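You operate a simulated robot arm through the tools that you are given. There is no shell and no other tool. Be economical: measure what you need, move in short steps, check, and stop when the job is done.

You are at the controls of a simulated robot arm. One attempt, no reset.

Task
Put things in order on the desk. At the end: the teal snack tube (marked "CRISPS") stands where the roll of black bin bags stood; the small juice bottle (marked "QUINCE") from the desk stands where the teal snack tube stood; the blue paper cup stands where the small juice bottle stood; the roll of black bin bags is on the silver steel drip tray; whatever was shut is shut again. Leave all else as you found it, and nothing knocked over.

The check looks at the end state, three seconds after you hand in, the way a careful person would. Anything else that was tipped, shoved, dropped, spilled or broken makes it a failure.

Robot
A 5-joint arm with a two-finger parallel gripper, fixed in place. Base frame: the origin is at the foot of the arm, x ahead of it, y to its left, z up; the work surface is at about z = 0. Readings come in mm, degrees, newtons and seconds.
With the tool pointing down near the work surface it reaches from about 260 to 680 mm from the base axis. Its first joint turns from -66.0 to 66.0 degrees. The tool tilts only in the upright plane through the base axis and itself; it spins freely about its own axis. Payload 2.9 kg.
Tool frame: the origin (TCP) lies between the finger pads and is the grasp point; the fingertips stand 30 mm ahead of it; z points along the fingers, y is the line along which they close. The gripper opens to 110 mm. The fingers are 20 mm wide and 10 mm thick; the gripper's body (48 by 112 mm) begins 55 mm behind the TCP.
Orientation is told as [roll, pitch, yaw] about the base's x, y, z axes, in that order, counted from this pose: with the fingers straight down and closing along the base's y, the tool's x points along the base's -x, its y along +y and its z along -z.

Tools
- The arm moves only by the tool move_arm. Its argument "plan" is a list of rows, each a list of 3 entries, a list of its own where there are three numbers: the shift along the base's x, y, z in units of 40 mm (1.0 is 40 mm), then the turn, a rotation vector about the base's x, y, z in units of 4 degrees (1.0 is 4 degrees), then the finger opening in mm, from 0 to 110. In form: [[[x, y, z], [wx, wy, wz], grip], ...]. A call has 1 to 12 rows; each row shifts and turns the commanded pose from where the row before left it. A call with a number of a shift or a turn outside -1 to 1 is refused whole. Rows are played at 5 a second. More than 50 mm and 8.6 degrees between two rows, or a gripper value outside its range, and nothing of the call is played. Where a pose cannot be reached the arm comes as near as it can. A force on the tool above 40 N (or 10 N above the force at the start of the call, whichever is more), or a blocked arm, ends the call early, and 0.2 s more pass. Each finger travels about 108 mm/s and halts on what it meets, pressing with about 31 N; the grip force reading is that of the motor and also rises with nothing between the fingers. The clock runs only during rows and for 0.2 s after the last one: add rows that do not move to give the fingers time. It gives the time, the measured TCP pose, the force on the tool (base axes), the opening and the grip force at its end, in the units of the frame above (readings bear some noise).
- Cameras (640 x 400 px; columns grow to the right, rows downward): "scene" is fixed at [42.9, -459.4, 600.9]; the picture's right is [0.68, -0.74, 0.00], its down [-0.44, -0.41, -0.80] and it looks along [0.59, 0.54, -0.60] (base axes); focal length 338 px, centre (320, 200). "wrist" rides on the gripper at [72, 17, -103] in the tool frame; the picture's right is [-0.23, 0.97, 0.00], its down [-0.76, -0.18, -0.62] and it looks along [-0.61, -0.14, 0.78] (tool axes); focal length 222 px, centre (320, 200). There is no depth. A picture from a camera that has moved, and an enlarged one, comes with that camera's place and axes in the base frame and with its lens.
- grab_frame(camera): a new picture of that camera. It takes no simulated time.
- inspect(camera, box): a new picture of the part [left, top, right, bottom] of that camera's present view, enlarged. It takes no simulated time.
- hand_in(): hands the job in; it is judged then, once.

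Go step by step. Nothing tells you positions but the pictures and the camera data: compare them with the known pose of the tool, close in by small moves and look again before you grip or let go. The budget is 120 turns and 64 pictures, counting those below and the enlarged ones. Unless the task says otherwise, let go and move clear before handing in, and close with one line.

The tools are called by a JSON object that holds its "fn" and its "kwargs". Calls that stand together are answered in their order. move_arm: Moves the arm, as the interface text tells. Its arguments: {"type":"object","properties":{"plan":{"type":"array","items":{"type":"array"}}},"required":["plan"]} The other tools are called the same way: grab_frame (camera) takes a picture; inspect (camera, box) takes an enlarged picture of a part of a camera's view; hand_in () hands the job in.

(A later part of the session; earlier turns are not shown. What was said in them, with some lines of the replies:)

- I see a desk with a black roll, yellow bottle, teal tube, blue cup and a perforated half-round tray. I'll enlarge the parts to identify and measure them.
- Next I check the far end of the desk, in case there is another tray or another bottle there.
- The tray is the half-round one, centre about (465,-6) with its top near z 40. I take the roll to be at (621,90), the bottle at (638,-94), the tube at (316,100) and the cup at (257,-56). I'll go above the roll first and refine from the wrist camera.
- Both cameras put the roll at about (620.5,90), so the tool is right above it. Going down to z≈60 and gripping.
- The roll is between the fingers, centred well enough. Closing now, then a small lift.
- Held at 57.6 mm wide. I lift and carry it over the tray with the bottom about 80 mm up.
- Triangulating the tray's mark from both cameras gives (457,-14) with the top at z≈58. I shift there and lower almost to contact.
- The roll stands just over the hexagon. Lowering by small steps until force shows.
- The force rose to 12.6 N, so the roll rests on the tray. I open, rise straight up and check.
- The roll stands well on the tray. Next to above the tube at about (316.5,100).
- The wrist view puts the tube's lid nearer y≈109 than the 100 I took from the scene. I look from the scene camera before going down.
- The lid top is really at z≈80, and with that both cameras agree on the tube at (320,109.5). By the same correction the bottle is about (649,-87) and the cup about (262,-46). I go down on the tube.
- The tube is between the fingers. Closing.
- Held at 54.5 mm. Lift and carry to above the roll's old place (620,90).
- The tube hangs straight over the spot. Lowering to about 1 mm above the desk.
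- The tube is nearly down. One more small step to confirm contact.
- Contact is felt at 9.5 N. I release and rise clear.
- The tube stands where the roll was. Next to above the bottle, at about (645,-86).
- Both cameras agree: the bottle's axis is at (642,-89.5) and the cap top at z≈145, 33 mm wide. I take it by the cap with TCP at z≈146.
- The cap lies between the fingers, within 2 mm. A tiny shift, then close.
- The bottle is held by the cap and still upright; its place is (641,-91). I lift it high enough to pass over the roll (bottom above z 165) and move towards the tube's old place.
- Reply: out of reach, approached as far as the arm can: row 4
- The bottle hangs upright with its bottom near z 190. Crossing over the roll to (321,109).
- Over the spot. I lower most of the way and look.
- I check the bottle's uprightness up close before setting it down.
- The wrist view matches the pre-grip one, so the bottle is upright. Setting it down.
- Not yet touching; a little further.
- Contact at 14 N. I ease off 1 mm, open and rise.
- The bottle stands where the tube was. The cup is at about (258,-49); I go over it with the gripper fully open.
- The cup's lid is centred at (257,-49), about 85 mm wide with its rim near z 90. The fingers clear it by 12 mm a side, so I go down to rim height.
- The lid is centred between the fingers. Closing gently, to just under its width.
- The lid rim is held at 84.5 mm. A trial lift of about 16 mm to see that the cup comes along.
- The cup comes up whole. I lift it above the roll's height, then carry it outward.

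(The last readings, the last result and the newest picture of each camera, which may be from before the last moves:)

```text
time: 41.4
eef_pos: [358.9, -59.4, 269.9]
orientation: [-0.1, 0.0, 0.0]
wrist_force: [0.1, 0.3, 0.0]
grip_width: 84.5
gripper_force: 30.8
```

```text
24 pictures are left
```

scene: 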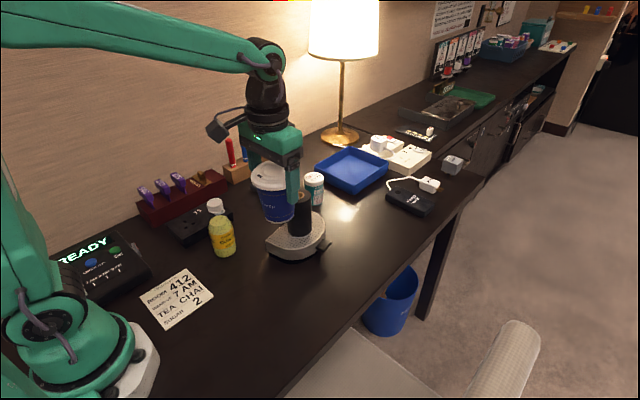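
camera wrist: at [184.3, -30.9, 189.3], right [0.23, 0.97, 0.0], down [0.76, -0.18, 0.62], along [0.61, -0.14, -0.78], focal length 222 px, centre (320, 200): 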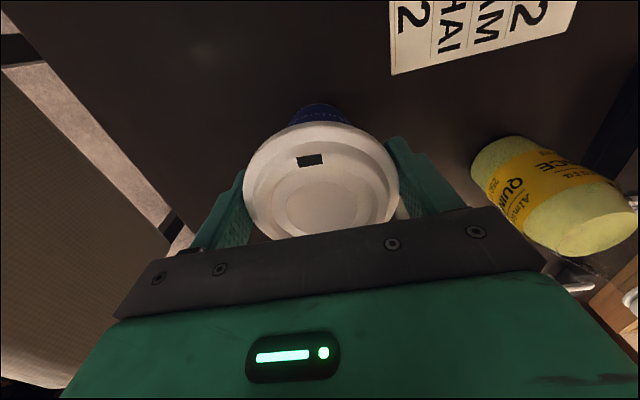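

The cup is well above everything. On to (641,-91).

{"fn": "move_arm", "kwargs": {"plan": [[[0.88, -0.1, 0], [0, 0, 0], 82], [[0.88, -0.1, 0], [0, 0, 0], 82], [[0.88, -0.1, 0], [0, 0, 0], 82], [[0.88, -0.1, 0], [0, 0, 0], 82], [[0.88, -0.1, 0], [0, 0, 0], 82], [[0.88, -0.1, 0], [0, 0, 0], 82], [[0.88, -0.1, 0], [0, 0, 0], 82], [[0.88, -0.1, 0], [0, 0, 0], 82], [[0, 0, -0.8], [0, 0, 0], 82], [[0, 0, -0.8], [0, 0, 0], 82], [[0, 0, -0.8], [0, 0, 0], 82], [[0, 0, 0], [0, 0, 0], 82]]}}

{"fn": "inspect", "kwargs": {"camera": "scene", "box": [310, 110, 470, 240]}}

```text
time: 44.0
eef_pos: [627.2, -92.0, 168.5]
orientation: [0.0, 0.1, 0.0]
wrist_force: [-0.2, 0.4, -0.6]
grip_width: 84.3
gripper_force: 31.1
out of reach, approached as far as the arm can: row 8
```

```text
3.08 times, centred on (390, 175) of scene
camera zoom: at [42.9, -459.4, 600.9], right [0.68, -0.74, 0.0], down [-0.44, -0.41, -0.8], along [0.59, 0.54, -0.6], focal length 1040 px, centre (105, 277)
```

zoom: 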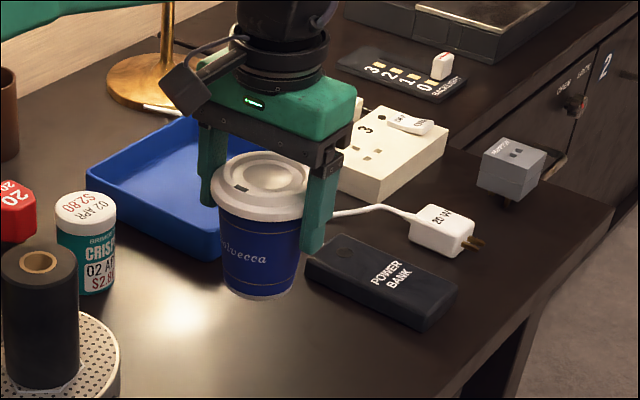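

The last stretch was clipped by reach, so I add 14 mm in x while lowering to just above the desk.

{"fn": "move_arm", "kwargs": {"plan": [[[0.3, 0.02, -0.6], [0, 0, 0], 82], [[0.05, 0, -0.7], [0, 0, 0], 82], [[0, 0, -0.4], [0, 0, 0], 82], [[0, 0, -0.2], [0, 0, 0], 82], [[0, 0, 0], [0, 0, 0], 82]]}}

{"fn": "inspect", "kwargs": {"camera": "scene", "box": [310, 130, 470, 230]}}

```text
time: 45.2
eef_pos: [642.6, -90.1, 93.8]
orientation: [0.0, 0.0, 0.1]
wrist_force: [0.7, -0.5, -1.0]
grip_width: 84.8
gripper_force: 31.1
```

```text
4.00 times, centred on (390, 180) of scene
camera zoom: at [42.9, -459.4, 600.9], right [0.68, -0.74, 0.0], down [-0.44, -0.41, -0.8], along [0.59, 0.54, -0.6], focal length 1352 px, centre (40, 280)
```

zoom: 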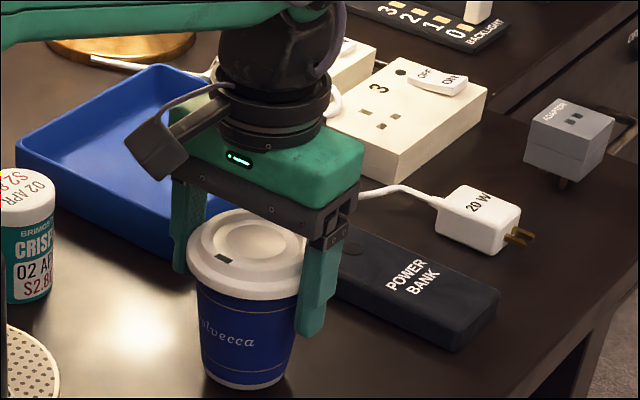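

The cup stands about 5 mm to the picture's right of where the bottle stood. I correct that and go down.

{"fn": "move_arm", "kwargs": {"plan": [[[-0.07, 0.08, -0.05], [0, 0, 0], 82], [[0, 0, -0.1], [0, 0, 0], 82], [[0, 0, 0], [0, 0, 0], 82]]}}

```text
time: 46.0
eef_pos: [639.7, -88.2, 87.3]
orientation: [0.0, 0.0, 0.0]
wrist_force: [-0.5, 0.2, -0.5]
grip_width: 84.4
gripper_force: 31.7
```

{"fn": "move_arm", "kwargs": {"plan": [[[0, 0, -0.03], [0, 0, 0], 82], [[0, 0, 0], [0, 0, 0], 82]]}}

```text
time: 46.6
eef_pos: [638.6, -88.6, 85.6]
orientation: [-0.1, 0.0, 0.1]
wrist_force: [-0.1, 0.7, 0.3]
grip_width: 84.8
gripper_force: 31.1
```

{"fn": "move_arm", "kwargs": {"plan": [[[0, 0, -0.03], [0, 0, 0], 82], [[0, 0, 0], [0, 0, 0], 82]]}}

```text
time: 47.2
eef_pos: [638.9, -87.4, 85.3]
orientation: [-0.1, 0.0, -0.1]
wrist_force: [0.7, 0.0, 1.4]
grip_width: 84.6
gripper_force: 31.6
```

{"fn": "move_arm", "kwargs": {"plan": [[[0, 0, -0.03], [0, 0, 0], 82], [[0, 0, 0], [0, 0, 0], 82]]}}

```text
time: 47.8
eef_pos: [639.3, -87.4, 85.5]
orientation: [0.0, 0.0, 0.1]
wrist_force: [0.9, 0.1, 2.5]
grip_width: 84.4
gripper_force: 31.0
```

The tool no longer sinks and the force rises, so the cup is on the desk. I open, rise straight up and back away.

{"fn": "move_arm", "kwargs": {"plan": [[[0, 0, 0.02], [0, 0, 0], 84], [[0, 0, 0], [0, 0, 0], 95], [[0, 0, 0], [0, 0, 0], 108], [[0, 0, 0], [0, 0, 0], 108], [[0, 0, 0.5], [0, 0, 0], 108], [[0, 0, 0.9], [0, 0, 0], 108], [[0, 0, 1], [0, 0, 0], 108], [[0, 0, 1], [0, 0, 0], 108], [[-0.6, 0, 0.7], [0, 0, 0], 108], [[-0.8, 0, 0.5], [0, 0, 0], 108], [[-0.9, 0, 0], [0, 0, 0], 108], [[0, 0, 0], [0, 0, 0], 108]]}}

{"fn": "grab_frame", "kwargs": {"camera": "scene"}}

{"fn": "inspect", "kwargs": {"camera": "scene", "box": [310, 130, 470, 230]}}

{"fn": "inspect", "kwargs": {"camera": "scene", "box": [180, 150, 340, 270]}}

```text
time: 50.4
eef_pos: [546.2, -85.7, 270.2]
orientation: [-0.1, 0.0, 0.0]
wrist_force: [0.0, 0.6, 0.4]
grip_width: 108.1
gripper_force: 0.1
```

```text
21 pictures are left
```

scene: 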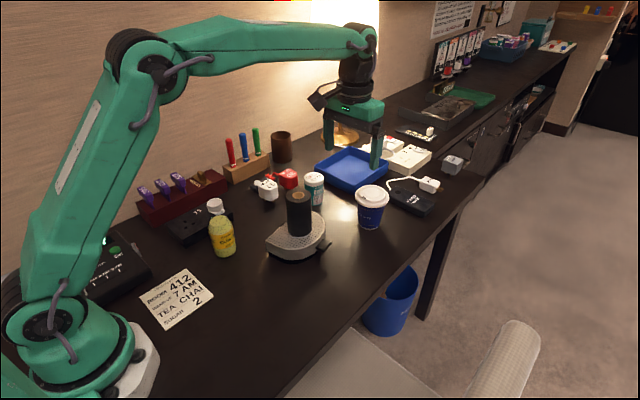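

```text
4.00 times, centred on (390, 180) of scene
camera zoom: at [42.9, -459.4, 600.9], right [0.68, -0.74, 0.0], down [-0.44, -0.41, -0.8], along [0.59, 0.54, -0.6], focal length 1352 px, centre (40, 280)
```

zoom: 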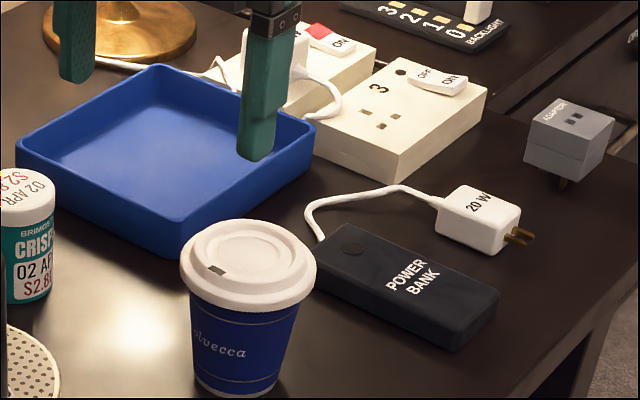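

```text
3.33 times, centred on (260, 210) of scene
camera zoom: at [42.9, -459.4, 600.9], right [0.68, -0.74, 0.0], down [-0.44, -0.41, -0.8], along [0.59, 0.54, -0.6], focal length 1127 px, centre (520, 167)
```

zoom: 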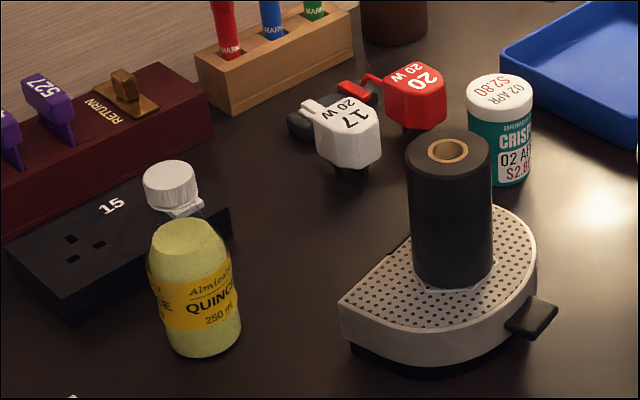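

All four items stand upright in their places, nothing else has moved, and nothing was opened. The arm is clear, so I hand in.

{"fn": "hand_in", "kwargs": {}}

```text
The job is handed in.
```

The job is handed in: the bin-bag roll is on the drip tray, the CRISPS tube is where the roll stood, the QUINCE bottle is where the tube stood, and the blue cup is where the bottle stood; I opened nothing, so there was nothing to shut.
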